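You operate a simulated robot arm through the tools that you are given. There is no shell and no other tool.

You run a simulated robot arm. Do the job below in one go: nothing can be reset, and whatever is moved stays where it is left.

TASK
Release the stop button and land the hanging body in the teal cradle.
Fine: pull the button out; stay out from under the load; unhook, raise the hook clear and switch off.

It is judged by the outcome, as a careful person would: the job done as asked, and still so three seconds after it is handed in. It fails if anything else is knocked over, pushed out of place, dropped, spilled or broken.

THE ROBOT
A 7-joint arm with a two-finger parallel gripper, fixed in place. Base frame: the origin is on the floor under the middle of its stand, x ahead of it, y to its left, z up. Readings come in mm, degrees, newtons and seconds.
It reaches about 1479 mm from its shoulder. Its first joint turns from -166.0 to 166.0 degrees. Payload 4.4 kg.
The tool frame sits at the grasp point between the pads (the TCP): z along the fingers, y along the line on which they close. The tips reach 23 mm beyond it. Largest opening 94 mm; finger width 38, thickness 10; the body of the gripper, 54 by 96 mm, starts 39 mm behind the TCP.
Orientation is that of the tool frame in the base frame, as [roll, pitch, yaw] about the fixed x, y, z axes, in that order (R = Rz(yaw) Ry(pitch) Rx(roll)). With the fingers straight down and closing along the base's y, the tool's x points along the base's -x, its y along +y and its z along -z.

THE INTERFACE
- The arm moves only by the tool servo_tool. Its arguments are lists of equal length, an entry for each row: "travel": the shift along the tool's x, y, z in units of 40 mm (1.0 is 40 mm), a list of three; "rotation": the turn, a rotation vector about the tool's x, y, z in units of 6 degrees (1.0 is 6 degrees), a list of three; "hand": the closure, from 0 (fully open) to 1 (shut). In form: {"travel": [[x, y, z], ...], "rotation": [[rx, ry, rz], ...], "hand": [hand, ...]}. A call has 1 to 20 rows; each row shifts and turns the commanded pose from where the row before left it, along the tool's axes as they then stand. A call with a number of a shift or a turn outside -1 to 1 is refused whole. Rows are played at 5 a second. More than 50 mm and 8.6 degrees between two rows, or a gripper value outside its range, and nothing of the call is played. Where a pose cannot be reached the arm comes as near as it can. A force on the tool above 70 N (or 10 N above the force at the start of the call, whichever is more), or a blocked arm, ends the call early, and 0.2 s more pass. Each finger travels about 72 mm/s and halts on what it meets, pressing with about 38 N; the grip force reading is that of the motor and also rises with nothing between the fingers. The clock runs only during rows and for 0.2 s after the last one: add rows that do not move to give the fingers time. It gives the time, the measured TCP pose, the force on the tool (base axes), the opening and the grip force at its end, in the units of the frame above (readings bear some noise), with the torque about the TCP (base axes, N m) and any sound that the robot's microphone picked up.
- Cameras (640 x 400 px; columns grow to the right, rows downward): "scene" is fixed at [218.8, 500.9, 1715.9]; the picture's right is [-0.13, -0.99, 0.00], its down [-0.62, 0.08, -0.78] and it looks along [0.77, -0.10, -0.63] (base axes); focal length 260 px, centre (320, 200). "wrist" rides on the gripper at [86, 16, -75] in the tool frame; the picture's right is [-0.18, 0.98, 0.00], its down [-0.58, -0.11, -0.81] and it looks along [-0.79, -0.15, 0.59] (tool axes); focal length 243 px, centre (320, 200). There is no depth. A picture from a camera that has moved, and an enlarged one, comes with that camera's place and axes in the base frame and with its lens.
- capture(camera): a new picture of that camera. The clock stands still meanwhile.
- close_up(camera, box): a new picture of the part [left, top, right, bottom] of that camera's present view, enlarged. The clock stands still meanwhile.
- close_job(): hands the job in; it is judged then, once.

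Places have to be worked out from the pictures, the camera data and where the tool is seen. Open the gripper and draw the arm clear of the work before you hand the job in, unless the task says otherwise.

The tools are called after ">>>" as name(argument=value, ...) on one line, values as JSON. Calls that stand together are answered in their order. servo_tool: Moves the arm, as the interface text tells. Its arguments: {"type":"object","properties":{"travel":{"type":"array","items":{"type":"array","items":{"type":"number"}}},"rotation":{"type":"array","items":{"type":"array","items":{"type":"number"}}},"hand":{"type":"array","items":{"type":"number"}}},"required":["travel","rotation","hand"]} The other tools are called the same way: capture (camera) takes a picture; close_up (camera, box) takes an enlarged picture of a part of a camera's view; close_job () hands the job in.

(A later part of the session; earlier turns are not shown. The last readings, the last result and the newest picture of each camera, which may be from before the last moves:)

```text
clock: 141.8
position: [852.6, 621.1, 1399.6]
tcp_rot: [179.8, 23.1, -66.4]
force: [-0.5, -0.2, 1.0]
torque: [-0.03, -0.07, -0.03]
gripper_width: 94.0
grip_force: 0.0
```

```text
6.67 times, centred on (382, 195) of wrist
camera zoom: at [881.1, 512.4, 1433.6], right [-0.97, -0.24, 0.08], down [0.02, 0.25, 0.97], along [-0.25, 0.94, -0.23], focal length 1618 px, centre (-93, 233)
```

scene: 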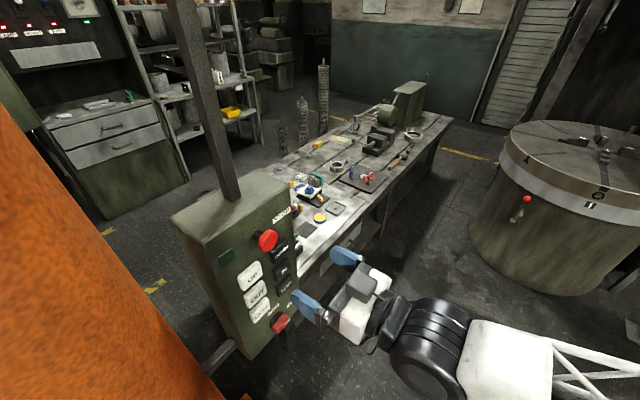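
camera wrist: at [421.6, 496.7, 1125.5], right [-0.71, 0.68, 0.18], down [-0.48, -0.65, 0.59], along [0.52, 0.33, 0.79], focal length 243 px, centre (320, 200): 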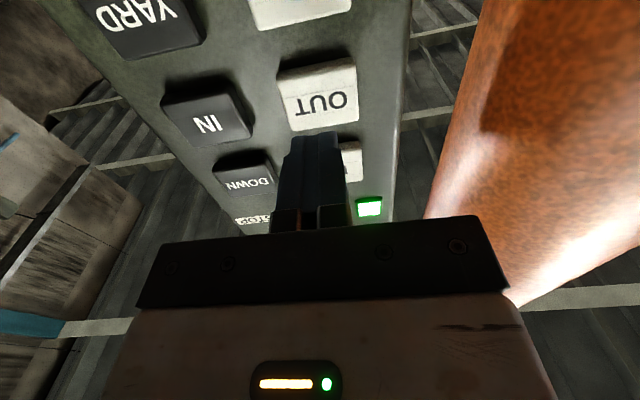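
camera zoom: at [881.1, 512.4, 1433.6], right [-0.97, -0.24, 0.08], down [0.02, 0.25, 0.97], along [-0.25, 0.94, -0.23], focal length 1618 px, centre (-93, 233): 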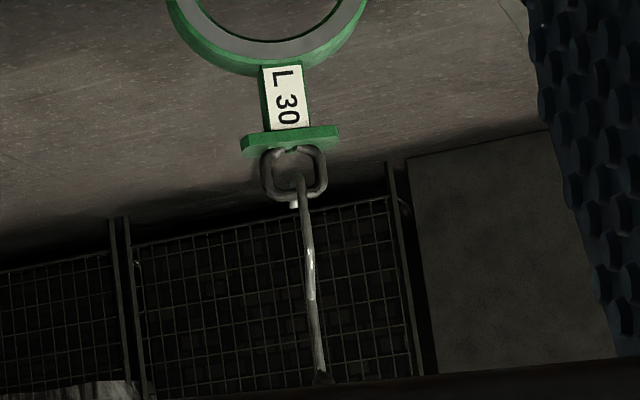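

The sizes give a depth ratio of ≈1.18 between L 30 and L 20. I zoom on the empty white cradle to learn the block gap.

>>> close_up(camera="wrist", box=[278, 64, 342, 114])

>>> close_up(camera="wrist", box=[350, 95, 398, 125])

```text
8.00 times, centred on (310, 89) of wrist
camera zoom: at [881.1, 512.4, 1433.6], right [-0.97, -0.24, 0.08], down [0.02, 0.25, 0.97], along [-0.25, 0.94, -0.23], focal length 1941 px, centre (400, 1088)
```

zoom: 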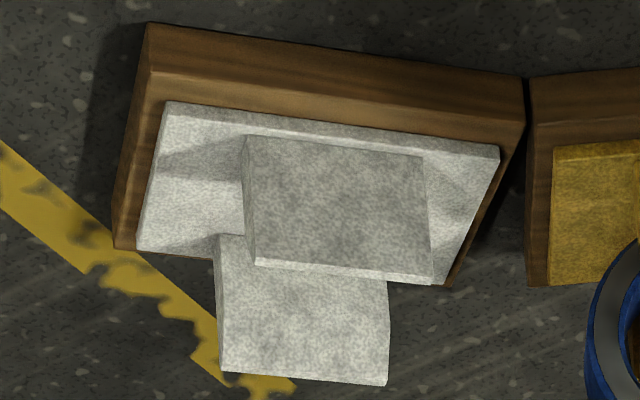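

```text
13.33 times, centred on (374, 110) of wrist
camera zoom: at [881.1, 512.4, 1433.6], right [-0.97, -0.24, 0.08], down [0.02, 0.25, 0.97], along [-0.25, 0.94, -0.23], focal length 3235 px, centre (-400, 1400)
```

zoom: 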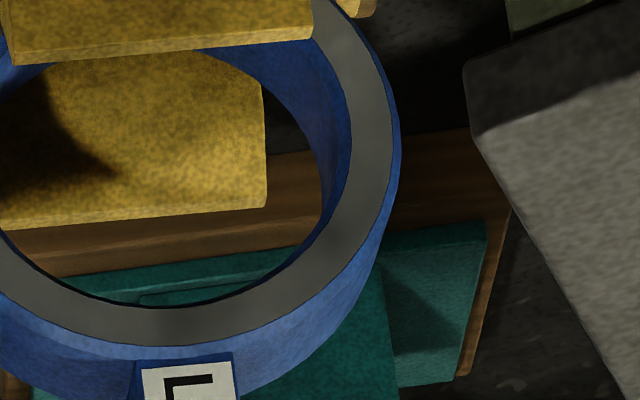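

The gap between cradle blocks is ≈156 mm against a ≈70 mm thick body; the teal gap center is ≈ (-277, 2583), and L 30 is ~28 mm short sideways and ~36 mm short outward. I return to tap LATHE and OUT once more and lower further.

>>> servo_tool(travel=[[0.65, 0.844, -0.056], [0.65, 0.844, -0.056], [0.65, 0.844, -0.056], [0.65, 0.844, -0.056], [0.65, 0.844, -0.056], [0.65, 0.844, -0.056], [0.65, 0.844, -0.056], [0.65, 0.844, -0.056]], rotation=[[0, 0, 0], [0, 0, 0], [0, 0, 0], [0, 0, 0], [0, 0, 0], [0, 0, 0], [0, 0, 0], [0, 0, 0]], hand=[0, 0, 0, 0, 0, 0, 0, 0])

>>> servo_tool(travel=[[0, 0, 0], [0, 0, 0], [0, 0, 0], [0, 0, 0], [0, 0, 0], [0, 0, 0], [0, 0, 0], [0, 0, 0], [0, 0, 0], [0, 0, 0], [0, 0, 0]], rotation=[[0.899, -0.887, 0.593], [0.899, -0.887, 0.593], [0.899, -0.887, 0.593], [0.899, -0.887, 0.593], [0.899, -0.887, 0.593], [0.899, -0.887, 0.593], [0.899, -0.887, 0.593], [0.899, -0.887, 0.593], [0.899, -0.887, 0.593], [0.899, -0.887, 0.593], [0.899, -0.887, 0.593]], hand=[1, 1, 1, 1, 1, 1, 1, 1, 1, 1, 1])

>>> servo_tool(travel=[[0.5625, 0.897, 0], [0.5625, 0.897, 0], [0.5625, 0.897, 0], [0.5625, 0.897, 0], [0.5625, 0.897, 0], [0.5625, 0.897, 0], [0.5625, 0.897, 0], [0.5625, 0.897, 0]], rotation=[[0, 0, 0], [0, 0, 0], [0, 0, 0], [0, 0, 0], [0, 0, 0], [0, 0, 0], [0, 0, 0], [0, 0, 0]], hand=[1, 1, 1, 1, 1, 1, 1, 1])

```text
clock: 143.6
position: [683.2, 329.4, 1332.2]
tcp_rot: [179.5, 23.1, -66.6]
force: [0.2, -0.3, 0.2]
torque: [0.03, 0.01, -0.01]
gripper_width: 94.3
grip_force: 0.0
```

```text
clock: 146.0
position: [683.4, 329.5, 1335.2]
tcp_rot: [176.3, 89.5, -137.6]
force: [0.0, 0.3, -0.1]
torque: [0.0, 0.0, 0.02]
gripper_width: 0.0
grip_force: 38.4
```

```text
clock: 147.8
position: [475.3, 528.9, 1155.0]
tcp_rot: [171.9, 89.5, -142.0]
force: [-0.5, -0.4, 0.2]
torque: [0.0, 0.04, -0.02]
gripper_width: 0.0
grip_force: 37.6
```

In front of LATHE; I tap it with the same timing as the last tap.

>>> servo_tool(travel=[[0.1, 0, 0.7], [0, 0, 0.65], [0, 0, 0.26], [0, 0, 0.16], [0, 0, 0], [0, 0, 0], [0, 0, -0.5], [0, 0, -0.9]], rotation=[[0, 0, 0], [0, 0, 0], [0, 0, 0], [0, 0, 0], [0, 0, 0], [0, 0, 0], [0, 0, 0], [0, 0, 0]], hand=[1, 1, 1, 1, 1, 1, 1, 1])

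>>> servo_tool(travel=[[-0.8, 0, 0], [-0.8, 0, 0]], rotation=[[0, 0, 0], [0, 0, 0]], hand=[1, 1])

```text
clock: 149.6
position: [485.1, 537.0, 1150.5]
tcp_rot: [173.1, 89.5, -140.8]
force: [0.3, -0.1, -0.7]
torque: [0.04, 0.03, -0.01]
gripper_width: 0.0
grip_force: 37.9
```

```text
clock: 150.2
position: [483.5, 539.1, 1215.3]
tcp_rot: [176.5, 89.4, -137.4]
force: [-0.2, -0.1, -1.3]
torque: [0.0, -0.01, -0.01]
gripper_width: 0.0
grip_force: 37.5
```

Now the OUT tap (same timing), then across to DOWN.

>>> servo_tool(travel=[[0, 0, 0.5], [0, 0, 0.52], [0, 0, 0.26], [0, 0, 0.16], [0, 0, 0], [0, 0, 0], [0, 0, -0.5], [0, 0, -0.9]], rotation=[[0, 0, 0], [0, 0, 0], [0, 0, 0], [0, 0, 0], [0, 0, 0], [0, 0, 0], [0, 0, 0], [0, 0, 0]], hand=[1, 1, 1, 1, 1, 1, 1, 1])

>>> servo_tool(travel=[[-0.41, -0.51, 0], [-0.41, -0.51, 0], [-0.41, -0.51, 0], [-0.41, -0.51, 0]], rotation=[[0, 0, 0], [0, 0, 0], [0, 0, 0], [0, 0, 0]], hand=[1, 1, 1, 1])

```text
clock: 152.0
position: [486.3, 538.9, 1214.1]
tcp_rot: [176.2, 89.3, -137.7]
force: [0.1, -0.4, 0.5]
torque: [0.02, 0.02, 0.02]
gripper_width: 0.0
grip_force: 38.0
```

```text
clock: 153.0
position: [547.7, 484.9, 1281.2]
tcp_rot: [174.6, 89.5, -139.3]
force: [-0.8, 0.1, 0.0]
torque: [0.0, -0.05, 0.02]
gripper_width: 0.0
grip_force: 38.1
```

Now DOWN for ~1.5 s (≈100 mm), then I look again.

>>> servo_tool(travel=[[0, 0, 0.45], [0, 0, 0.43], [0, 0, 0.27], [0, 0, 0.16], [0, 0, 0], [0, 0, 0], [0, 0, 0], [0, 0, 0], [0, 0, 0], [0, 0, 0], [0, 0, 0], [0, 0, -0.5], [0, 0, -0.9]], rotation=[[0, 0, 0], [0, 0, 0], [0, 0, 0], [0, 0, 0], [0, 0, 0], [0, 0, 0], [0, 0, 0], [0, 0, 0], [0, 0, 0], [0, 0, 0], [0, 0, 0], [0, 0, 0], [0, 0, 0]], hand=[1, 1, 1, 1, 1, 1, 1, 1, 1, 1, 1, 1, 1])

>>> servo_tool(travel=[[-0.213, -0.858, -0.07], [-0.213, -0.858, -0.07], [-0.213, -0.858, -0.07], [-0.213, -0.858, -0.07], [-0.213, -0.858, -0.07], [-0.213, -0.858, -0.07]], rotation=[[0, 0, 0], [0, 0, 0], [0, 0, 0], [0, 0, 0], [0, 0, 0], [0, 0, 0]], hand=[1, 1, 1, 1, 1, 1])

>>> servo_tool(travel=[[0, 0, 0], [0, 0, 0], [0, 0, 0], [0, 0, 0], [0, 0, 0], [0, 0, 0], [0, 0, 0], [0, 0, 0], [0, 0, 0], [0, 0, 0], [0, 0, 0]], rotation=[[-0.899, 0.887, -0.593], [-0.899, 0.887, -0.593], [-0.899, 0.887, -0.593], [-0.899, 0.887, -0.593], [-0.899, 0.887, -0.593], [-0.899, 0.887, -0.593], [-0.899, 0.887, -0.593], [-0.899, 0.887, -0.593], [-0.899, 0.887, -0.593], [-0.899, 0.887, -0.593], [-0.899, 0.887, -0.593]], hand=[0, 0, 0, 0, 0, 0, 0, 0, 0, 0, 0])

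>>> servo_tool(travel=[[-0.65, -0.844, 0.056], [-0.65, -0.844, 0.056], [-0.65, -0.844, 0.056], [-0.65, -0.844, 0.056], [-0.65, -0.844, 0.056], [-0.65, -0.844, 0.056], [-0.65, -0.844, 0.056], [-0.65, -0.844, 0.056]], rotation=[[0, 0, 0], [0, 0, 0], [0, 0, 0], [0, 0, 0], [0, 0, 0], [0, 0, 0], [0, 0, 0], [0, 0, 0]], hand=[0, 0, 0, 0, 0, 0, 0, 0])

>>> close_up(camera="wrist", box=[330, 80, 410, 180])

>>> close_up(camera="wrist", box=[342, 125, 406, 165])

```text
clock: 155.8
position: [542.8, 480.7, 1281.5]
tcp_rot: [174.1, 89.4, -140.0]
force: [-0.3, -0.1, -0.1]
torque: [0.01, -0.01, 0.01]
gripper_width: 0.0
grip_force: 38.3
```

```text
clock: 157.2
position: [682.9, 325.7, 1329.6]
tcp_rot: [174.6, 89.5, -139.2]
force: [-1.0, 0.1, 0.0]
torque: [-0.02, 0.0, -0.02]
gripper_width: 0.0
grip_force: 37.8
```

```text
clock: 159.6
position: [680.3, 325.7, 1331.8]
tcp_rot: [179.5, 23.0, -66.5]
force: [-0.1, 1.2, 0.1]
torque: [-0.03, -0.03, 0.0]
gripper_width: 93.9
grip_force: 0.1
```

```text
clock: 161.4
position: [847.2, 616.7, 1396.3]
tcp_rot: [179.6, 23.1, -66.4]
force: [0.3, -0.7, -0.2]
torque: [-0.02, -0.02, -0.04]
gripper_width: 93.7
grip_force: 0.0
```

```text
4.00 times, centred on (370, 130) of wrist
camera zoom: at [876.5, 509.9, 1428.6], right [-0.97, -0.24, 0.08], down [0.02, 0.25, 0.97], along [-0.25, 0.94, -0.23], focal length 970 px, centre (120, 480)
```

zoom: 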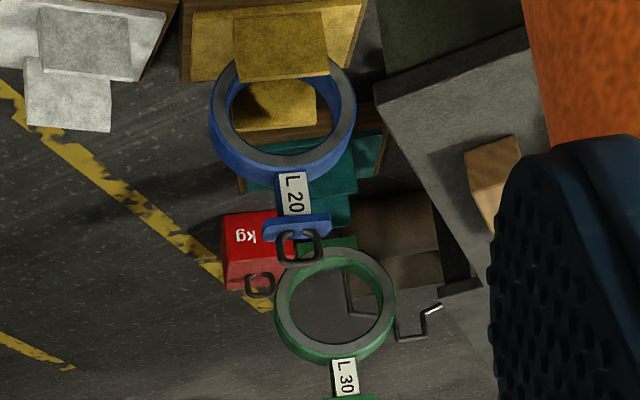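

```text
10.00 times, centred on (374, 145) of wrist
camera zoom: at [876.5, 509.9, 1428.6], right [-0.97, -0.24, 0.08], down [0.02, 0.25, 0.97], along [-0.25, 0.94, -0.23], focal length 2426 px, centre (-220, 750)
```

zoom: 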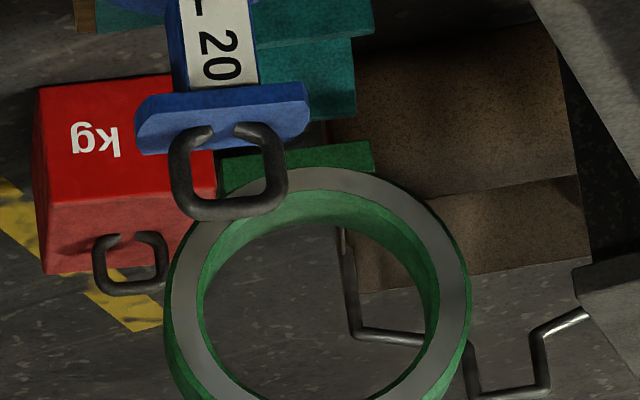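

LATHE and OUT taps barely registered this time (press too shallow), while DOWN lowered ~55–75 mm. I'll redo them with a contact check first. Returning to LATHE.

>>> servo_tool(travel=[[0.65, 0.844, -0.056], [0.65, 0.844, -0.056], [0.65, 0.844, -0.056], [0.65, 0.844, -0.056], [0.65, 0.844, -0.056], [0.65, 0.844, -0.056], [0.65, 0.844, -0.056], [0.65, 0.844, -0.056]], rotation=[[0, 0, 0], [0, 0, 0], [0, 0, 0], [0, 0, 0], [0, 0, 0], [0, 0, 0], [0, 0, 0], [0, 0, 0]], hand=[0, 0, 0, 0, 0, 0, 0, 0])

>>> servo_tool(travel=[[0, 0, 0], [0, 0, 0], [0, 0, 0], [0, 0, 0], [0, 0, 0], [0, 0, 0], [0, 0, 0], [0, 0, 0], [0, 0, 0], [0, 0, 0], [0, 0, 0]], rotation=[[0.899, -0.887, 0.593], [0.899, -0.887, 0.593], [0.899, -0.887, 0.593], [0.899, -0.887, 0.593], [0.899, -0.887, 0.593], [0.899, -0.887, 0.593], [0.899, -0.887, 0.593], [0.899, -0.887, 0.593], [0.899, -0.887, 0.593], [0.899, -0.887, 0.593], [0.899, -0.887, 0.593]], hand=[1, 1, 1, 1, 1, 1, 1, 1, 1, 1, 1])

>>> servo_tool(travel=[[0.5625, 0.897, 0], [0.5625, 0.897, 0], [0.5625, 0.897, 0], [0.5625, 0.897, 0], [0.5625, 0.897, 0], [0.5625, 0.897, 0], [0.5625, 0.897, 0], [0.5625, 0.897, 0], [0, 0, 0.7], [0, 0, 0.6], [0, 0, 0.2]], rotation=[[0, 0, 0], [0, 0, 0], [0, 0, 0], [0, 0, 0], [0, 0, 0], [0, 0, 0], [0, 0, 0], [0, 0, 0], [0, 0, 0], [0, 0, 0], [0, 0, 0]], hand=[1, 1, 1, 1, 1, 1, 1, 1, 1, 1, 1])

```text
clock: 163.2
position: [682.1, 325.8, 1331.6]
tcp_rot: [179.5, 23.0, -66.5]
force: [0.7, -1.1, -0.4]
torque: [0.01, 0.02, -0.01]
gripper_width: 94.1
grip_force: 0.0
```

```text
clock: 165.6
position: [679.9, 325.6, 1331.6]
tcp_rot: [176.8, 89.5, -137.1]
force: [-0.4, -0.2, 0.1]
torque: [0.01, 0.0, 0.01]
gripper_width: 0.0
grip_force: 37.9
```

```text
clock: 168.0
position: [511.6, 566.0, 1150.1]
tcp_rot: [174.4, 89.5, -139.4]
force: [0.4, 0.4, -0.6]
torque: [-0.02, 0.01, 0.01]
gripper_width: 0.0
grip_force: 38.1
```

I creep forward to light contact on LATHE.

>>> servo_tool(travel=[[0, 0, 0.15], [0, 0, 0.15], [0, 0, 0.05]], rotation=[[0, 0, 0], [0, 0, 0], [0, 0, 0]], hand=[1, 1, 1])

```text
clock: 168.8
position: [522.3, 577.1, 1150.8]
tcp_rot: [174.6, 89.5, -139.2]
force: [-2.3, -1.8, -0.8]
torque: [0.01, -0.02, 0.0]
gripper_width: 0.1
grip_force: 38.1
```

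Contact at 3 N. I press deeper now, with one hold row, then release (≈0.4 s).

>>> servo_tool(travel=[[0, 0, 0.15], [0, 0, 0], [0, 0, -0.4]], rotation=[[0, 0, 0], [0, 0, 0], [0, 0, 0]], hand=[1, 1, 1])

>>> servo_tool(travel=[[0, 0, -0.3], [-0.8, 0, 0], [-0.8, 0, 0], [0, 0, 0.3]], rotation=[[0, 0, 0], [0, 0, 0], [0, 0, 0], [0, 0, 0]], hand=[1, 1, 1, 1])

```text
clock: 169.6
position: [516.4, 570.0, 1151.1]
tcp_rot: [172.9, 89.6, -140.8]
force: [-0.3, -0.4, -1.0]
torque: [-0.01, 0.02, -0.02]
gripper_width: 0.0
grip_force: 37.7
```

```text
clock: 170.6
position: [517.6, 570.9, 1214.8]
tcp_rot: [171.0, 89.5, -142.7]
force: [-0.3, 0.4, 0.1]
torque: [0.0, -0.05, 0.0]
gripper_width: 0.0
grip_force: 37.7
```

Now in front of OUT; I creep to contact.

>>> servo_tool(travel=[[0, 0, 0.1], [0, 0, 0.08], [0, 0, 0.03]], rotation=[[0, 0, 0], [0, 0, 0], [0, 0, 0]], hand=[1, 1, 1])

```text
clock: 171.4
position: [522.3, 577.4, 1215.1]
tcp_rot: [172.9, 89.5, -140.8]
force: [-1.0, -2.6, 0.8]
torque: [0.08, -0.07, -0.07]
gripper_width: 0.0
grip_force: 38.3
```

Contact on OUT. I press with two hold rows (~0.6 s) and release.

>>> servo_tool(travel=[[0, 0, 0.15], [0, 0, 0], [0, 0, 0], [0, 0, -0.4]], rotation=[[0, 0, 0], [0, 0, 0], [0, 0, 0], [0, 0, 0]], hand=[1, 1, 1, 1])

>>> servo_tool(travel=[[0, 0, -1], [-0.37, -0.9, -0.05], [-0.37, -0.9, -0.05], [-0.37, -0.9, -0.05], [-0.37, -0.9, -0.05], [-0.37, -0.9, -0.05], [-0.37, -0.9, -0.05], [-0.37, -0.9, -0.05], [-0.37, -0.9, -0.05]], rotation=[[0, 0, 0], [0, 0, 0], [0, 0, 0], [0, 0, 0], [0, 0, 0], [0, 0, 0], [0, 0, 0], [0, 0, 0], [0, 0, 0]], hand=[1, 1, 1, 1, 1, 1, 1, 1, 1])

>>> servo_tool(travel=[[0, 0, 0], [0, 0, 0], [0, 0, 0], [0, 0, 0], [0, 0, 0], [0, 0, 0], [0, 0, 0], [0, 0, 0], [0, 0, 0], [0, 0, 0], [0, 0, 0]], rotation=[[-0.899, 0.887, -0.593], [-0.899, 0.887, -0.593], [-0.899, 0.887, -0.593], [-0.899, 0.887, -0.593], [-0.899, 0.887, -0.593], [-0.899, 0.887, -0.593], [-0.899, 0.887, -0.593], [-0.899, 0.887, -0.593], [-0.899, 0.887, -0.593], [-0.899, 0.887, -0.593], [-0.899, 0.887, -0.593]], hand=[0, 0, 0, 0, 0, 0, 0, 0, 0, 0, 0])

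>>> servo_tool(travel=[[-0.65, -0.844, 0.056], [-0.65, -0.844, 0.056], [-0.65, -0.844, 0.056], [-0.65, -0.844, 0.056], [-0.65, -0.844, 0.056], [-0.65, -0.844, 0.056], [-0.65, -0.844, 0.056], [-0.65, -0.844, 0.056]], rotation=[[0, 0, 0], [0, 0, 0], [0, 0, 0], [0, 0, 0], [0, 0, 0], [0, 0, 0], [0, 0, 0], [0, 0, 0]], hand=[0, 0, 0, 0, 0, 0, 0, 0])

>>> close_up(camera="wrist", box=[330, 80, 410, 180])

>>> close_up(camera="wrist", box=[342, 135, 406, 175])

```text
clock: 172.4
position: [514.1, 569.3, 1215.2]
tcp_rot: [173.3, 89.5, -140.5]
force: [-0.2, -0.3, -0.2]
torque: [0.01, -0.02, 0.01]
gripper_width: 0.0
grip_force: 37.9
```

```text
clock: 174.4
position: [684.3, 329.5, 1331.1]
tcp_rot: [174.1, 89.6, -139.7]
force: [-0.2, -0.9, -0.6]
torque: [-0.01, -0.03, 0.0]
gripper_width: 0.1
grip_force: 37.9
```

```text
clock: 176.8
position: [684.7, 329.7, 1334.5]
tcp_rot: [179.5, 22.9, -66.4]
force: [-0.3, 0.2, -0.3]
torque: [-0.02, 0.01, 0.0]
gripper_width: 93.7
grip_force: 0.1
```

```text
clock: 178.6
position: [855.1, 619.5, 1399.3]
tcp_rot: [179.7, 23.0, -66.4]
force: [0.8, -0.3, 1.1]
torque: [-0.02, -0.05, -0.01]
gripper_width: 93.7
grip_force: 0.1
```

```text
4.00 times, centred on (370, 130) of wrist
camera zoom: at [884.0, 513.7, 1433.2], right [-0.97, -0.24, 0.08], down [0.02, 0.25, 0.97], along [-0.25, 0.94, -0.23], focal length 970 px, centre (120, 480)
```

zoom: 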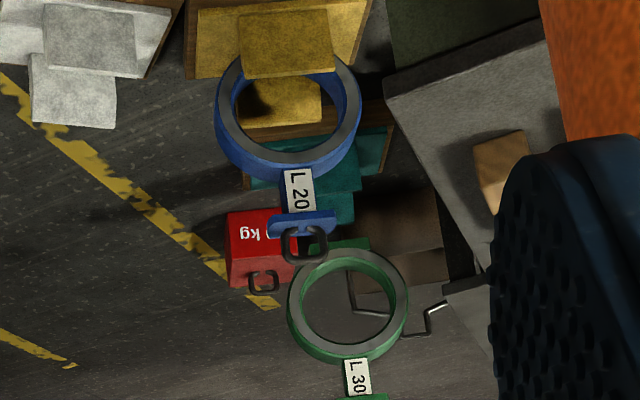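

```text
10.00 times, centred on (374, 155) of wrist
camera zoom: at [884.0, 513.7, 1433.2], right [-0.97, -0.24, 0.08], down [0.02, 0.25, 0.97], along [-0.25, 0.94, -0.23], focal length 2426 px, centre (-220, 650)
```

zoom: 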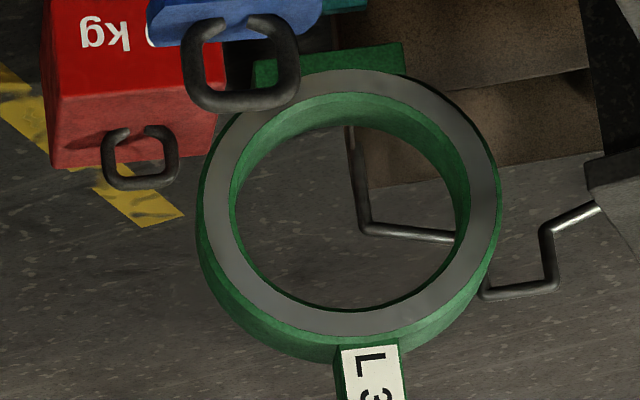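

L 30's center is now ≈ (-276, 2572), within ~11 mm of the teal gap center; its foot is ≈120 mm above the blocks. I go press DOWN with a contact check (~1.5 s) and look again before landing.

>>> servo_tool(travel=[[0.65, 0.844, -0.056], [0.65, 0.844, -0.056], [0.65, 0.844, -0.056], [0.65, 0.844, -0.056], [0.65, 0.844, -0.056], [0.65, 0.844, -0.056], [0.65, 0.844, -0.056], [0.65, 0.844, -0.056]], rotation=[[0, 0, 0], [0, 0, 0], [0, 0, 0], [0, 0, 0], [0, 0, 0], [0, 0, 0], [0, 0, 0], [0, 0, 0]], hand=[0, 0, 0, 0, 0, 0, 0, 0])

>>> servo_tool(travel=[[0, 0, 0], [0, 0, 0], [0, 0, 0], [0, 0, 0], [0, 0, 0], [0, 0, 0], [0, 0, 0], [0, 0, 0], [0, 0, 0], [0, 0, 0], [0, 0, 0]], rotation=[[0.899, -0.887, 0.593], [0.899, -0.887, 0.593], [0.899, -0.887, 0.593], [0.899, -0.887, 0.593], [0.899, -0.887, 0.593], [0.899, -0.887, 0.593], [0.899, -0.887, 0.593], [0.899, -0.887, 0.593], [0.899, -0.887, 0.593], [0.899, -0.887, 0.593], [0.899, -0.887, 0.593]], hand=[1, 1, 1, 1, 1, 1, 1, 1, 1, 1, 1])

>>> servo_tool(travel=[[0.204, 0.853, 0.075], [0.204, 0.853, 0.075], [0.204, 0.853, 0.075], [0.204, 0.853, 0.075], [0.204, 0.853, 0.075], [0.204, 0.853, 0.075], [0, 0, 0.5], [0, 0, 0.4]], rotation=[[0, 0, 0], [0, 0, 0], [0, 0, 0], [0, 0, 0], [0, 0, 0], [0, 0, 0], [0, 0, 0], [0, 0, 0]], hand=[1, 1, 1, 1, 1, 1, 1, 1])

```text
clock: 180.4
position: [684.3, 330.6, 1331.5]
tcp_rot: [179.5, 23.1, -66.6]
force: [0.3, -1.2, 0.2]
torque: [0.02, 0.01, -0.05]
gripper_width: 93.9
grip_force: 0.1
```

```text
clock: 182.8
position: [685.3, 331.3, 1333.1]
tcp_rot: [177.3, 89.5, -136.5]
force: [-0.3, -0.2, 0.0]
torque: [0.01, 0.02, 0.0]
gripper_width: 0.0
grip_force: 38.0
```

```text
clock: 184.6
position: [575.5, 511.6, 1283.9]
tcp_rot: [174.2, 89.6, -139.7]
force: [-0.2, 0.6, -0.9]
torque: [0.01, 0.01, 0.0]
gripper_width: 0.0
grip_force: 38.4
```

I creep to contact on DOWN.

>>> servo_tool(travel=[[0.05, 0.05, 0.12], [0, 0, 0.1], [0, 0, 0.03]], rotation=[[0, 0, 0], [0, 0, 0], [0, 0, 0]], hand=[1, 1, 1])

```text
clock: 185.4
position: [581.7, 520.0, 1282.8]
tcp_rot: [172.7, 89.6, -141.2]
force: [-1.6, -2.5, 2.0]
torque: [0.05, -0.06, 0.0]
gripper_width: 0.2
grip_force: 38.6
```

Contact made. I press DOWN for ~1.2 s and go look.

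>>> servo_tool(travel=[[0, 0, 0.15], [0, 0, 0], [0, 0, 0], [0, 0, 0], [0, 0, 0], [0, 0, 0], [0, 0, -0.4], [0, 0, -0.9]], rotation=[[0, 0, 0], [0, 0, 0], [0, 0, 0], [0, 0, 0], [0, 0, 0], [0, 0, 0], [0, 0, 0], [0, 0, 0]], hand=[1, 1, 1, 1, 1, 1, 1, 1])

>>> servo_tool(travel=[[-0.213, -0.858, -0.07], [-0.213, -0.858, -0.07], [-0.213, -0.858, -0.07], [-0.213, -0.858, -0.07], [-0.213, -0.858, -0.07], [-0.213, -0.858, -0.07]], rotation=[[0, 0, 0], [0, 0, 0], [0, 0, 0], [0, 0, 0], [0, 0, 0], [0, 0, 0]], hand=[1, 1, 1, 1, 1, 1])

>>> servo_tool(travel=[[0, 0, 0], [0, 0, 0], [0, 0, 0], [0, 0, 0], [0, 0, 0], [0, 0, 0], [0, 0, 0], [0, 0, 0], [0, 0, 0], [0, 0, 0], [0, 0, 0]], rotation=[[-0.899, 0.887, -0.593], [-0.899, 0.887, -0.593], [-0.899, 0.887, -0.593], [-0.899, 0.887, -0.593], [-0.899, 0.887, -0.593], [-0.899, 0.887, -0.593], [-0.899, 0.887, -0.593], [-0.899, 0.887, -0.593], [-0.899, 0.887, -0.593], [-0.899, 0.887, -0.593], [-0.899, 0.887, -0.593]], hand=[0, 0, 0, 0, 0, 0, 0, 0, 0, 0, 0])

>>> servo_tool(travel=[[-0.65, -0.844, 0.056], [-0.65, -0.844, 0.056], [-0.65, -0.844, 0.056], [-0.65, -0.844, 0.056], [-0.65, -0.844, 0.056], [-0.65, -0.844, 0.056], [-0.65, -0.844, 0.056], [-0.65, -0.844, 0.056]], rotation=[[0, 0, 0], [0, 0, 0], [0, 0, 0], [0, 0, 0], [0, 0, 0], [0, 0, 0], [0, 0, 0], [0, 0, 0]], hand=[0, 0, 0, 0, 0, 0, 0, 0])

>>> close_up(camera="wrist", box=[330, 80, 410, 180])

>>> close_up(camera="wrist", box=[342, 115, 406, 155])

```text
clock: 187.2
position: [548.2, 486.2, 1282.1]
tcp_rot: [175.0, 89.5, -138.8]
force: [1.1, 0.5, -0.2]
torque: [0.01, 0.0, 0.03]
gripper_width: 0.0
grip_force: 37.8
```

```text
clock: 188.6
position: [684.0, 332.2, 1335.1]
tcp_rot: [175.5, 89.5, -138.3]
force: [0.2, -0.2, 0.3]
torque: [0.02, -0.03, -0.02]
gripper_width: 0.1
grip_force: 37.7
```

```text
clock: 191.0
position: [685.2, 330.9, 1334.2]
tcp_rot: [179.6, 23.0, -66.5]
force: [0.6, -0.5, -0.3]
torque: [0.02, 0.01, 0.0]
gripper_width: 93.9
grip_force: 0.0
```

```text
clock: 192.8
position: [852.8, 621.8, 1399.7]
tcp_rot: [179.7, 23.1, -66.5]
force: [-0.1, -0.2, 1.2]
torque: [-0.05, -0.07, 0.01]
gripper_width: 94.2
grip_force: 0.1
```

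```text
4.00 times, centred on (370, 130) of wrist
camera zoom: at [881.9, 515.4, 1432.8], right [-0.97, -0.24, 0.08], down [0.02, 0.25, 0.97], along [-0.25, 0.94, -0.23], focal length 970 px, centre (120, 480)
```

zoom: 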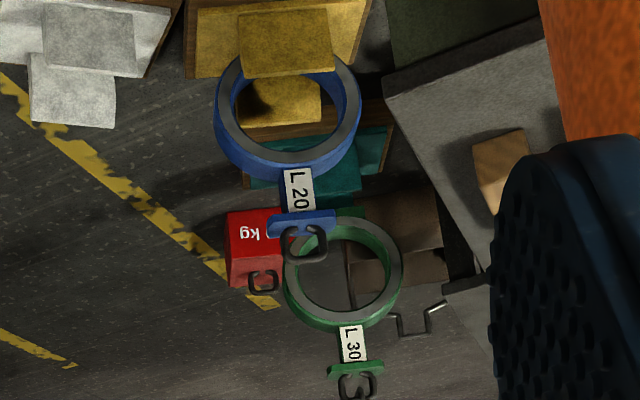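

```text
10.00 times, centred on (374, 135) of wrist
camera zoom: at [881.9, 515.4, 1432.8], right [-0.97, -0.24, 0.08], down [0.02, 0.25, 0.97], along [-0.25, 0.94, -0.23], focal length 2426 px, centre (-220, 850)
```

zoom: 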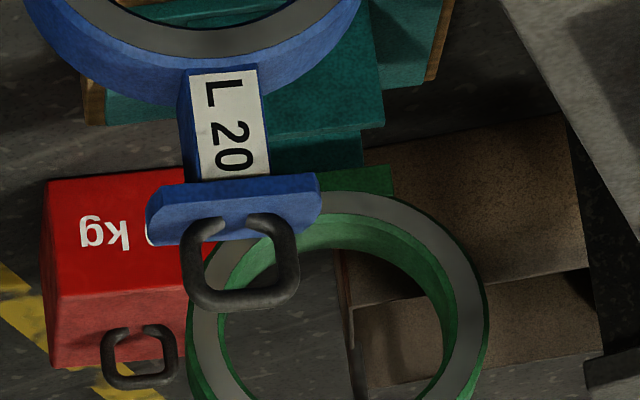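

The foot is ~25 mm above the block tops and radially about right, but ~22 mm past center sideways (comparing foot and block edges in the same image). A short YARD tap (0.67°, as the last LATHE one-row tap gave) fixes that; then I lower ~85 mm.

>>> servo_tool(travel=[[0.65, 0.844, -0.056], [0.65, 0.844, -0.056], [0.65, 0.844, -0.056], [0.65, 0.844, -0.056], [0.65, 0.844, -0.056], [0.65, 0.844, -0.056], [0.65, 0.844, -0.056], [0.65, 0.844, -0.056]], rotation=[[0, 0, 0], [0, 0, 0], [0, 0, 0], [0, 0, 0], [0, 0, 0], [0, 0, 0], [0, 0, 0], [0, 0, 0]], hand=[0, 0, 0, 0, 0, 0, 0, 0])

>>> servo_tool(travel=[[0, 0, 0], [0, 0, 0], [0, 0, 0], [0, 0, 0], [0, 0, 0], [0, 0, 0], [0, 0, 0], [0, 0, 0], [0, 0, 0], [0, 0, 0], [0, 0, 0]], rotation=[[0.899, -0.887, 0.593], [0.899, -0.887, 0.593], [0.899, -0.887, 0.593], [0.899, -0.887, 0.593], [0.899, -0.887, 0.593], [0.899, -0.887, 0.593], [0.899, -0.887, 0.593], [0.899, -0.887, 0.593], [0.899, -0.887, 0.593], [0.899, -0.887, 0.593], [0.899, -0.887, 0.593]], hand=[1, 1, 1, 1, 1, 1, 1, 1, 1, 1, 1])

>>> servo_tool(travel=[[0.64, 0.73, 0.064], [0.64, 0.73, 0.064], [0.64, 0.73, 0.064], [0.64, 0.73, 0.064], [0.64, 0.73, 0.064], [0.64, 0.73, 0.064], [0.64, 0.73, 0.064], [0, 0, 0.5], [0, 0, 0.4]], rotation=[[0, 0, 0], [0, 0, 0], [0, 0, 0], [0, 0, 0], [0, 0, 0], [0, 0, 0], [0, 0, 0], [0, 0, 0], [0, 0, 0]], hand=[1, 1, 1, 1, 1, 1, 1, 1, 1])

```text
clock: 194.6
position: [684.7, 332.0, 1332.0]
tcp_rot: [179.4, 23.1, -66.6]
force: [0.2, 0.9, -0.8]
torque: [0.05, 0.01, 0.03]
gripper_width: 94.1
grip_force: 0.2
```

```text
clock: 197.0
position: [684.5, 331.1, 1333.6]
tcp_rot: [179.0, 89.4, -135.0]
force: [-0.8, -0.2, -0.5]
torque: [-0.02, 0.0, 0.01]
gripper_width: 0.0
grip_force: 37.9
```

```text
clock: 199.0
position: [574.4, 512.3, 1154.7]
tcp_rot: [173.9, 89.5, -139.9]
force: [-0.3, -0.1, 0.1]
torque: [0.0, -0.01, 0.03]
gripper_width: 0.0
grip_force: 38.3
```

I creep to contact on YARD.

>>> servo_tool(travel=[[0.08, 0.05, 0.12], [0, 0, 0.1], [0, 0, 0.03]], rotation=[[0, 0, 0], [0, 0, 0], [0, 0, 0]], hand=[1, 1, 1])

```text
clock: 199.8
position: [580.1, 519.8, 1151.5]
tcp_rot: [173.4, 89.5, -140.3]
force: [-2.8, -1.1, 1.7]
torque: [0.05, -0.08, 0.03]
gripper_width: 0.1
grip_force: 38.5
```

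Contact. A one-row press on YARD, then I move up to DOWN and creep to contact there.

>>> servo_tool(travel=[[0, 0, 0.15], [0, 0, 0], [0, 0, -0.4]], rotation=[[0, 0, 0], [0, 0, 0], [0, 0, 0]], hand=[1, 1, 1])

>>> servo_tool(travel=[[0, 0, -0.3], [-0.8, 0, 0], [-0.8, 0, 0], [-0.8, 0, 0], [-0.85, 0, 0], [0, 0, 0.3], [0, 0, 0.1], [0, 0, 0.08]], rotation=[[0, 0, 0], [0, 0, 0], [0, 0, 0], [0, 0, 0], [0, 0, 0], [0, 0, 0], [0, 0, 0], [0, 0, 0]], hand=[1, 1, 1, 1, 1, 1, 1, 1])

```text
clock: 200.6
position: [574.1, 513.8, 1151.2]
tcp_rot: [173.8, 89.5, -140.0]
force: [-0.8, -0.4, 0.1]
torque: [-0.03, -0.03, -0.02]
gripper_width: 0.0
grip_force: 37.7
```

```text
clock: 202.4
position: [579.1, 517.1, 1280.1]
tcp_rot: [173.2, 89.5, -140.4]
force: [-0.6, -0.9, -1.0]
torque: [-0.01, -0.03, 0.0]
gripper_width: 0.1
grip_force: 38.0
```

>>> servo_tool(travel=[[0, 0, 0.05], [0, 0, 0.02]], rotation=[[0, 0, 0], [0, 0, 0]], hand=[1, 1])

```text
clock: 203.0
position: [580.4, 519.2, 1281.0]
tcp_rot: [172.7, 89.5, -141.2]
force: [-0.5, -3.4, -0.9]
torque: [0.02, 0.01, -0.03]
gripper_width: 0.1
grip_force: 38.4
```

Contact on DOWN. I press ~1.0 s (≈65–70 mm) so the foot enters the gap, then look.

>>> servo_tool(travel=[[0, 0, 0.15], [0, 0, 0], [0, 0, 0], [0, 0, 0], [0, 0, 0], [0, 0, -0.4], [0, 0, -0.9]], rotation=[[0, 0, 0], [0, 0, 0], [0, 0, 0], [0, 0, 0], [0, 0, 0], [0, 0, 0], [0, 0, 0]], hand=[1, 1, 1, 1, 1, 1, 1])

>>> servo_tool(travel=[[-0.213, -0.858, -0.07], [-0.213, -0.858, -0.07], [-0.213, -0.858, -0.07], [-0.213, -0.858, -0.07], [-0.213, -0.858, -0.07], [-0.213, -0.858, -0.07]], rotation=[[0, 0, 0], [0, 0, 0], [0, 0, 0], [0, 0, 0], [0, 0, 0], [0, 0, 0]], hand=[1, 1, 1, 1, 1, 1])

>>> servo_tool(travel=[[0, 0, 0], [0, 0, 0], [0, 0, 0], [0, 0, 0], [0, 0, 0], [0, 0, 0], [0, 0, 0], [0, 0, 0], [0, 0, 0], [0, 0, 0], [0, 0, 0]], rotation=[[-0.899, 0.887, -0.593], [-0.899, 0.887, -0.593], [-0.899, 0.887, -0.593], [-0.899, 0.887, -0.593], [-0.899, 0.887, -0.593], [-0.899, 0.887, -0.593], [-0.899, 0.887, -0.593], [-0.899, 0.887, -0.593], [-0.899, 0.887, -0.593], [-0.899, 0.887, -0.593], [-0.899, 0.887, -0.593]], hand=[0, 0, 0, 0, 0, 0, 0, 0, 0, 0, 0])

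>>> servo_tool(travel=[[-0.65, -0.844, 0.056], [-0.65, -0.844, 0.056], [-0.65, -0.844, 0.056], [-0.65, -0.844, 0.056], [-0.65, -0.844, 0.056], [-0.65, -0.844, 0.056], [-0.65, -0.844, 0.056], [-0.65, -0.844, 0.056]], rotation=[[0, 0, 0], [0, 0, 0], [0, 0, 0], [0, 0, 0], [0, 0, 0], [0, 0, 0], [0, 0, 0], [0, 0, 0]], hand=[0, 0, 0, 0, 0, 0, 0, 0])

>>> close_up(camera="wrist", box=[330, 80, 410, 180])

>>> close_up(camera="wrist", box=[342, 100, 406, 140])

```text
clock: 204.6
position: [548.3, 486.5, 1280.8]
tcp_rot: [175.7, 89.4, -138.0]
force: [0.6, 1.7, 0.0]
torque: [0.04, -0.01, -0.01]
gripper_width: 0.1
grip_force: 37.9
```

```text
clock: 206.0
position: [684.7, 332.6, 1333.3]
tcp_rot: [176.7, 89.5, -137.1]
force: [0.5, -0.2, 0.5]
torque: [0.02, 0.03, 0.02]
gripper_width: 0.0
grip_force: 37.9
```

```text
clock: 208.4
position: [685.8, 332.6, 1333.9]
tcp_rot: [179.5, 23.1, -66.5]
force: [0.0, 1.0, 0.6]
torque: [-0.01, 0.03, 0.0]
gripper_width: 94.0
grip_force: 0.1
```

```text
clock: 210.2
position: [852.4, 624.2, 1396.3]
tcp_rot: [179.7, 23.2, -66.5]
force: [-0.3, 1.2, 0.8]
torque: [-0.02, -0.07, -0.01]
gripper_width: 94.0
grip_force: 0.0
```

```text
4.00 times, centred on (370, 130) of wrist
camera zoom: at [880.8, 516.5, 1429.7], right [-0.97, -0.24, 0.08], down [0.02, 0.25, 0.97], along [-0.25, 0.94, -0.23], focal length 970 px, centre (120, 480)
```

zoom: 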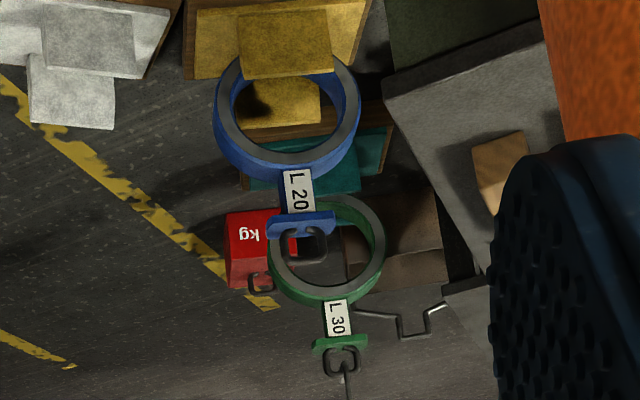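

```text
10.00 times, centred on (374, 120) of wrist
camera zoom: at [880.8, 516.5, 1429.7], right [-0.97, -0.24, 0.08], down [0.02, 0.25, 0.97], along [-0.25, 0.94, -0.23], focal length 2426 px, centre (-220, 1000)
```

zoom: 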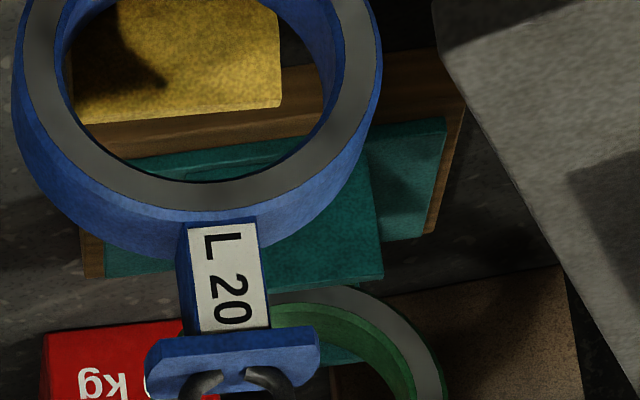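

The foot is now behind the near teal block and in front of the far one, ~35 mm below the block tops and centered within ~7 mm. I zoom on the shackle and hook to plan the unhooking.

>>> close_up(camera="wrist", box=[350, 145, 402, 185])

>>> close_up(camera="wrist", box=[350, 165, 420, 230])

>>> capture(camera="wrist")

```text
10.00 times, centred on (376, 165) of wrist
camera zoom: at [880.8, 516.5, 1429.7], right [-0.97, -0.24, 0.08], down [0.02, 0.25, 0.97], along [-0.25, 0.94, -0.23], focal length 2426 px, centre (-240, 550)
```

zoom: 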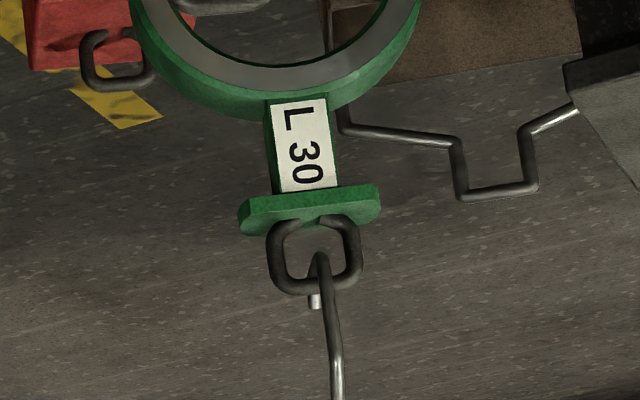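

```text
6.15 times, centred on (385, 198) of wrist
camera zoom: at [880.8, 516.5, 1429.7], right [-0.97, -0.24, 0.08], down [0.02, 0.25, 0.97], along [-0.25, 0.94, -0.23], focal length 1493 px, centre (-80, 215)
```

zoom: 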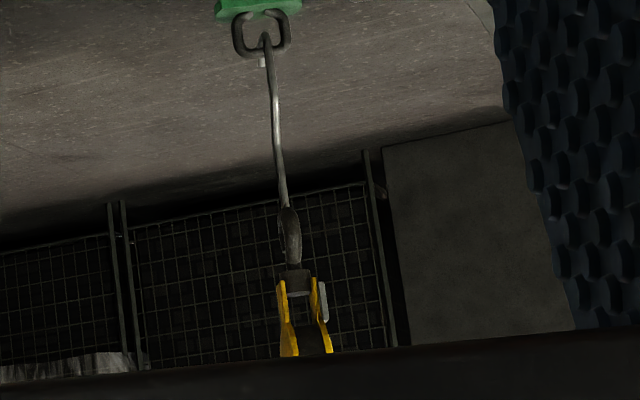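

```text
taken
camera wrist: at [880.8, 516.5, 1429.7], right [-0.97, -0.24, 0.08], down [0.02, 0.25, 0.97], along [-0.25, 0.94, -0.23], focal length 243 px, centre (320, 200)
```

wrist: 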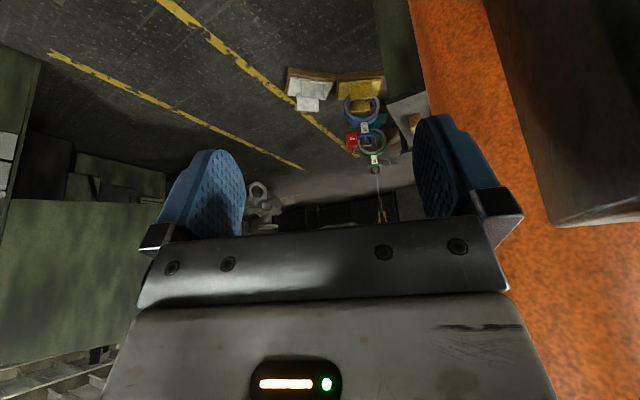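

The hook's shank passes on the near (mast) side of the shackle bar and its tip points up on the far side, so after slackening it should come free by moving IN. First I lower the remaining ~100 mm to seat the body.

>>> servo_tool(travel=[[0.65, 0.844, -0.056], [0.65, 0.844, -0.056], [0.65, 0.844, -0.056], [0.65, 0.844, -0.056], [0.65, 0.844, -0.056], [0.65, 0.844, -0.056], [0.65, 0.844, -0.056], [0.65, 0.844, -0.056]], rotation=[[0, 0, 0], [0, 0, 0], [0, 0, 0], [0, 0, 0], [0, 0, 0], [0, 0, 0], [0, 0, 0], [0, 0, 0]], hand=[0, 0, 0, 0, 0, 0, 0, 0])

>>> servo_tool(travel=[[0, 0, 0], [0, 0, 0], [0, 0, 0], [0, 0, 0], [0, 0, 0], [0, 0, 0], [0, 0, 0], [0, 0, 0], [0, 0, 0], [0, 0, 0], [0, 0, 0]], rotation=[[0.899, -0.887, 0.593], [0.899, -0.887, 0.593], [0.899, -0.887, 0.593], [0.899, -0.887, 0.593], [0.899, -0.887, 0.593], [0.899, -0.887, 0.593], [0.899, -0.887, 0.593], [0.899, -0.887, 0.593], [0.899, -0.887, 0.593], [0.899, -0.887, 0.593], [0.899, -0.887, 0.593]], hand=[1, 1, 1, 1, 1, 1, 1, 1, 1, 1, 1])

>>> servo_tool(travel=[[0.204, 0.853, 0.075], [0.204, 0.853, 0.075], [0.204, 0.853, 0.075], [0.204, 0.853, 0.075], [0.204, 0.853, 0.075], [0.204, 0.853, 0.075], [0, 0, 0.5], [0, 0, 0.4], [0, 0.05, 0.12], [0, 0, 0.08]], rotation=[[0, 0, 0], [0, 0, 0], [0, 0, 0], [0, 0, 0], [0, 0, 0], [0, 0, 0], [0, 0, 0], [0, 0, 0], [0, 0, 0], [0, 0, 0]], hand=[1, 1, 1, 1, 1, 1, 1, 1, 1, 1])

```text
clock: 212.0
position: [682.3, 331.9, 1331.0]
tcp_rot: [179.4, 23.1, -66.7]
force: [0.7, 0.0, -0.2]
torque: [0.05, -0.01, 0.01]
gripper_width: 93.8
grip_force: 0.1
```

```text
clock: 214.4
position: [685.8, 333.7, 1331.5]
tcp_rot: [178.6, 89.6, -135.3]
force: [-0.1, -1.0, 0.2]
torque: [-0.03, 0.02, -0.03]
gripper_width: 0.1
grip_force: 37.6
```

```text
clock: 216.6
position: [580.0, 520.2, 1282.8]
tcp_rot: [172.4, 89.5, -141.6]
force: [-2.0, -3.4, 2.0]
torque: [0.09, -0.08, 0.0]
gripper_width: 0.0
grip_force: 38.3
```

Contact on DOWN (4 N). I press ~1.4 s and look again.

>>> servo_tool(travel=[[0, 0, 0.15], [0, 0, 0], [0, 0, 0], [0, 0, 0], [0, 0, 0], [0, 0, 0], [0, 0, 0], [0, 0, -0.4], [0, 0, -0.9]], rotation=[[0, 0, 0], [0, 0, 0], [0, 0, 0], [0, 0, 0], [0, 0, 0], [0, 0, 0], [0, 0, 0], [0, 0, 0], [0, 0, 0]], hand=[1, 1, 1, 1, 1, 1, 1, 1, 1])

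>>> servo_tool(travel=[[-0.213, -0.858, -0.07], [-0.213, -0.858, -0.07], [-0.213, -0.858, -0.07], [-0.213, -0.858, -0.07], [-0.213, -0.858, -0.07], [-0.213, -0.858, -0.07]], rotation=[[0, 0, 0], [0, 0, 0], [0, 0, 0], [0, 0, 0], [0, 0, 0], [0, 0, 0]], hand=[1, 1, 1, 1, 1, 1])

>>> servo_tool(travel=[[0, 0, 0], [0, 0, 0], [0, 0, 0], [0, 0, 0], [0, 0, 0], [0, 0, 0], [0, 0, 0], [0, 0, 0], [0, 0, 0], [0, 0, 0], [0, 0, 0]], rotation=[[-0.899, 0.887, -0.593], [-0.899, 0.887, -0.593], [-0.899, 0.887, -0.593], [-0.899, 0.887, -0.593], [-0.899, 0.887, -0.593], [-0.899, 0.887, -0.593], [-0.899, 0.887, -0.593], [-0.899, 0.887, -0.593], [-0.899, 0.887, -0.593], [-0.899, 0.887, -0.593], [-0.899, 0.887, -0.593]], hand=[0, 0, 0, 0, 0, 0, 0, 0, 0, 0, 0])

>>> servo_tool(travel=[[-0.65, -0.844, 0.056], [-0.65, -0.844, 0.056], [-0.65, -0.844, 0.056], [-0.65, -0.844, 0.056], [-0.65, -0.844, 0.056], [-0.65, -0.844, 0.056], [-0.65, -0.844, 0.056], [-0.65, -0.844, 0.056]], rotation=[[0, 0, 0], [0, 0, 0], [0, 0, 0], [0, 0, 0], [0, 0, 0], [0, 0, 0], [0, 0, 0], [0, 0, 0]], hand=[0, 0, 0, 0, 0, 0, 0, 0])

>>> close_up(camera="wrist", box=[330, 80, 410, 180])

>>> close_up(camera="wrist", box=[342, 120, 406, 160])

```text
clock: 218.6
position: [548.7, 487.0, 1282.6]
tcp_rot: [175.2, 89.5, -138.5]
force: [-0.1, -0.1, -0.5]
torque: [0.0, -0.04, -0.01]
gripper_width: 0.1
grip_force: 37.7
```

```text
clock: 220.0
position: [683.2, 330.7, 1334.6]
tcp_rot: [175.0, 89.5, -138.8]
force: [0.1, -0.9, 0.5]
torque: [-0.01, -0.01, -0.03]
gripper_width: 0.0
grip_force: 37.9
```

```text
clock: 222.4
position: [685.1, 333.0, 1332.9]
tcp_rot: [179.5, 23.0, -66.5]
force: [-0.3, 0.0, 0.0]
torque: [-0.01, 0.0, -0.03]
gripper_width: 93.9
grip_force: 0.0
```

```text
clock: 224.2
position: [855.1, 621.3, 1398.6]
tcp_rot: [179.8, 23.1, -66.5]
force: [0.1, 0.7, 0.5]
torque: [-0.02, -0.03, -0.01]
gripper_width: 93.9
grip_force: 0.0
```

```text
4.00 times, centred on (370, 130) of wrist
camera zoom: at [883.5, 515.6, 1432.6], right [-0.97, -0.24, 0.08], down [0.02, 0.25, 0.97], along [-0.25, 0.94, -0.23], focal length 970 px, centre (120, 480)
```

zoom: 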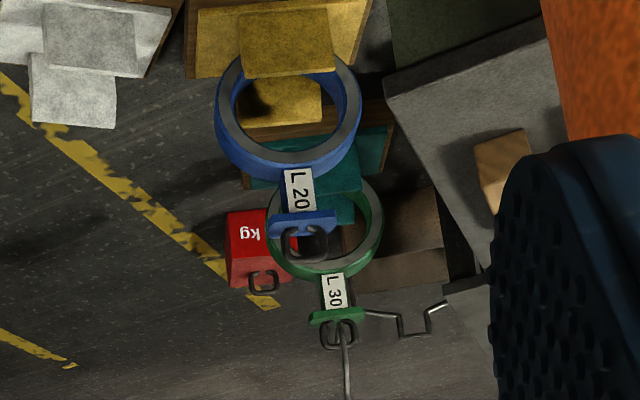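

```text
10.00 times, centred on (374, 140) of wrist
camera zoom: at [883.5, 515.6, 1432.6], right [-0.97, -0.24, 0.08], down [0.02, 0.25, 0.97], along [-0.25, 0.94, -0.23], focal length 2426 px, centre (-220, 800)
```

zoom: 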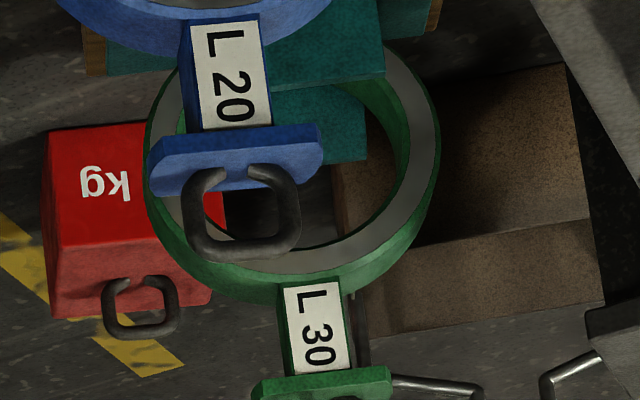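

L 30 sits between the teal blocks almost exactly as L 20 sits in yellow. I zoom on the hook to see whether the line has gone slack.

>>> close_up(camera="wrist", box=[350, 140, 402, 180])

>>> close_up(camera="wrist", box=[350, 155, 420, 230])

```text
10.00 times, centred on (376, 160) of wrist
camera zoom: at [883.5, 515.6, 1432.6], right [-0.97, -0.24, 0.08], down [0.02, 0.25, 0.97], along [-0.25, 0.94, -0.23], focal length 2426 px, centre (-240, 600)
```

zoom: 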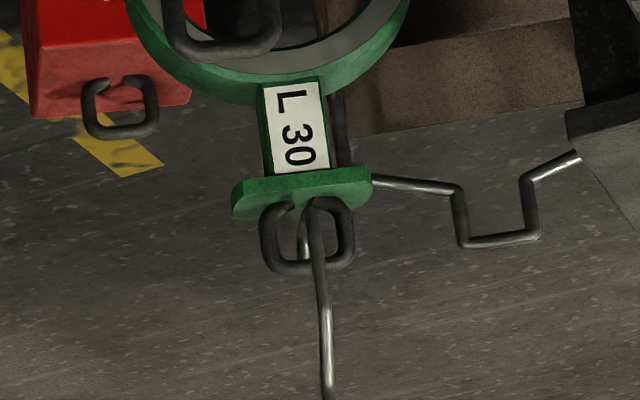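

```text
5.33 times, centred on (385, 192) of wrist
camera zoom: at [883.5, 515.6, 1432.6], right [-0.97, -0.24, 0.08], down [0.02, 0.25, 0.97], along [-0.25, 0.94, -0.23], focal length 1294 px, centre (-27, 240)
```

zoom: 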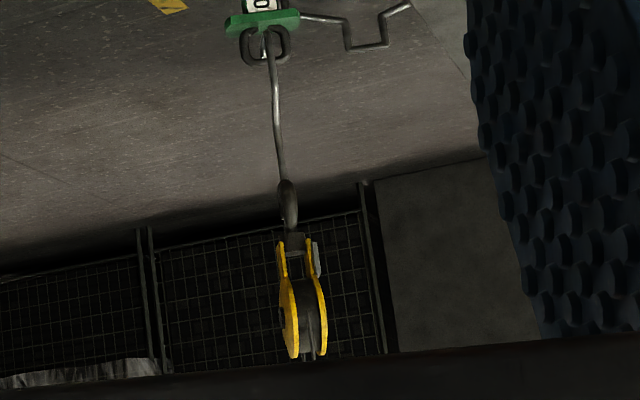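

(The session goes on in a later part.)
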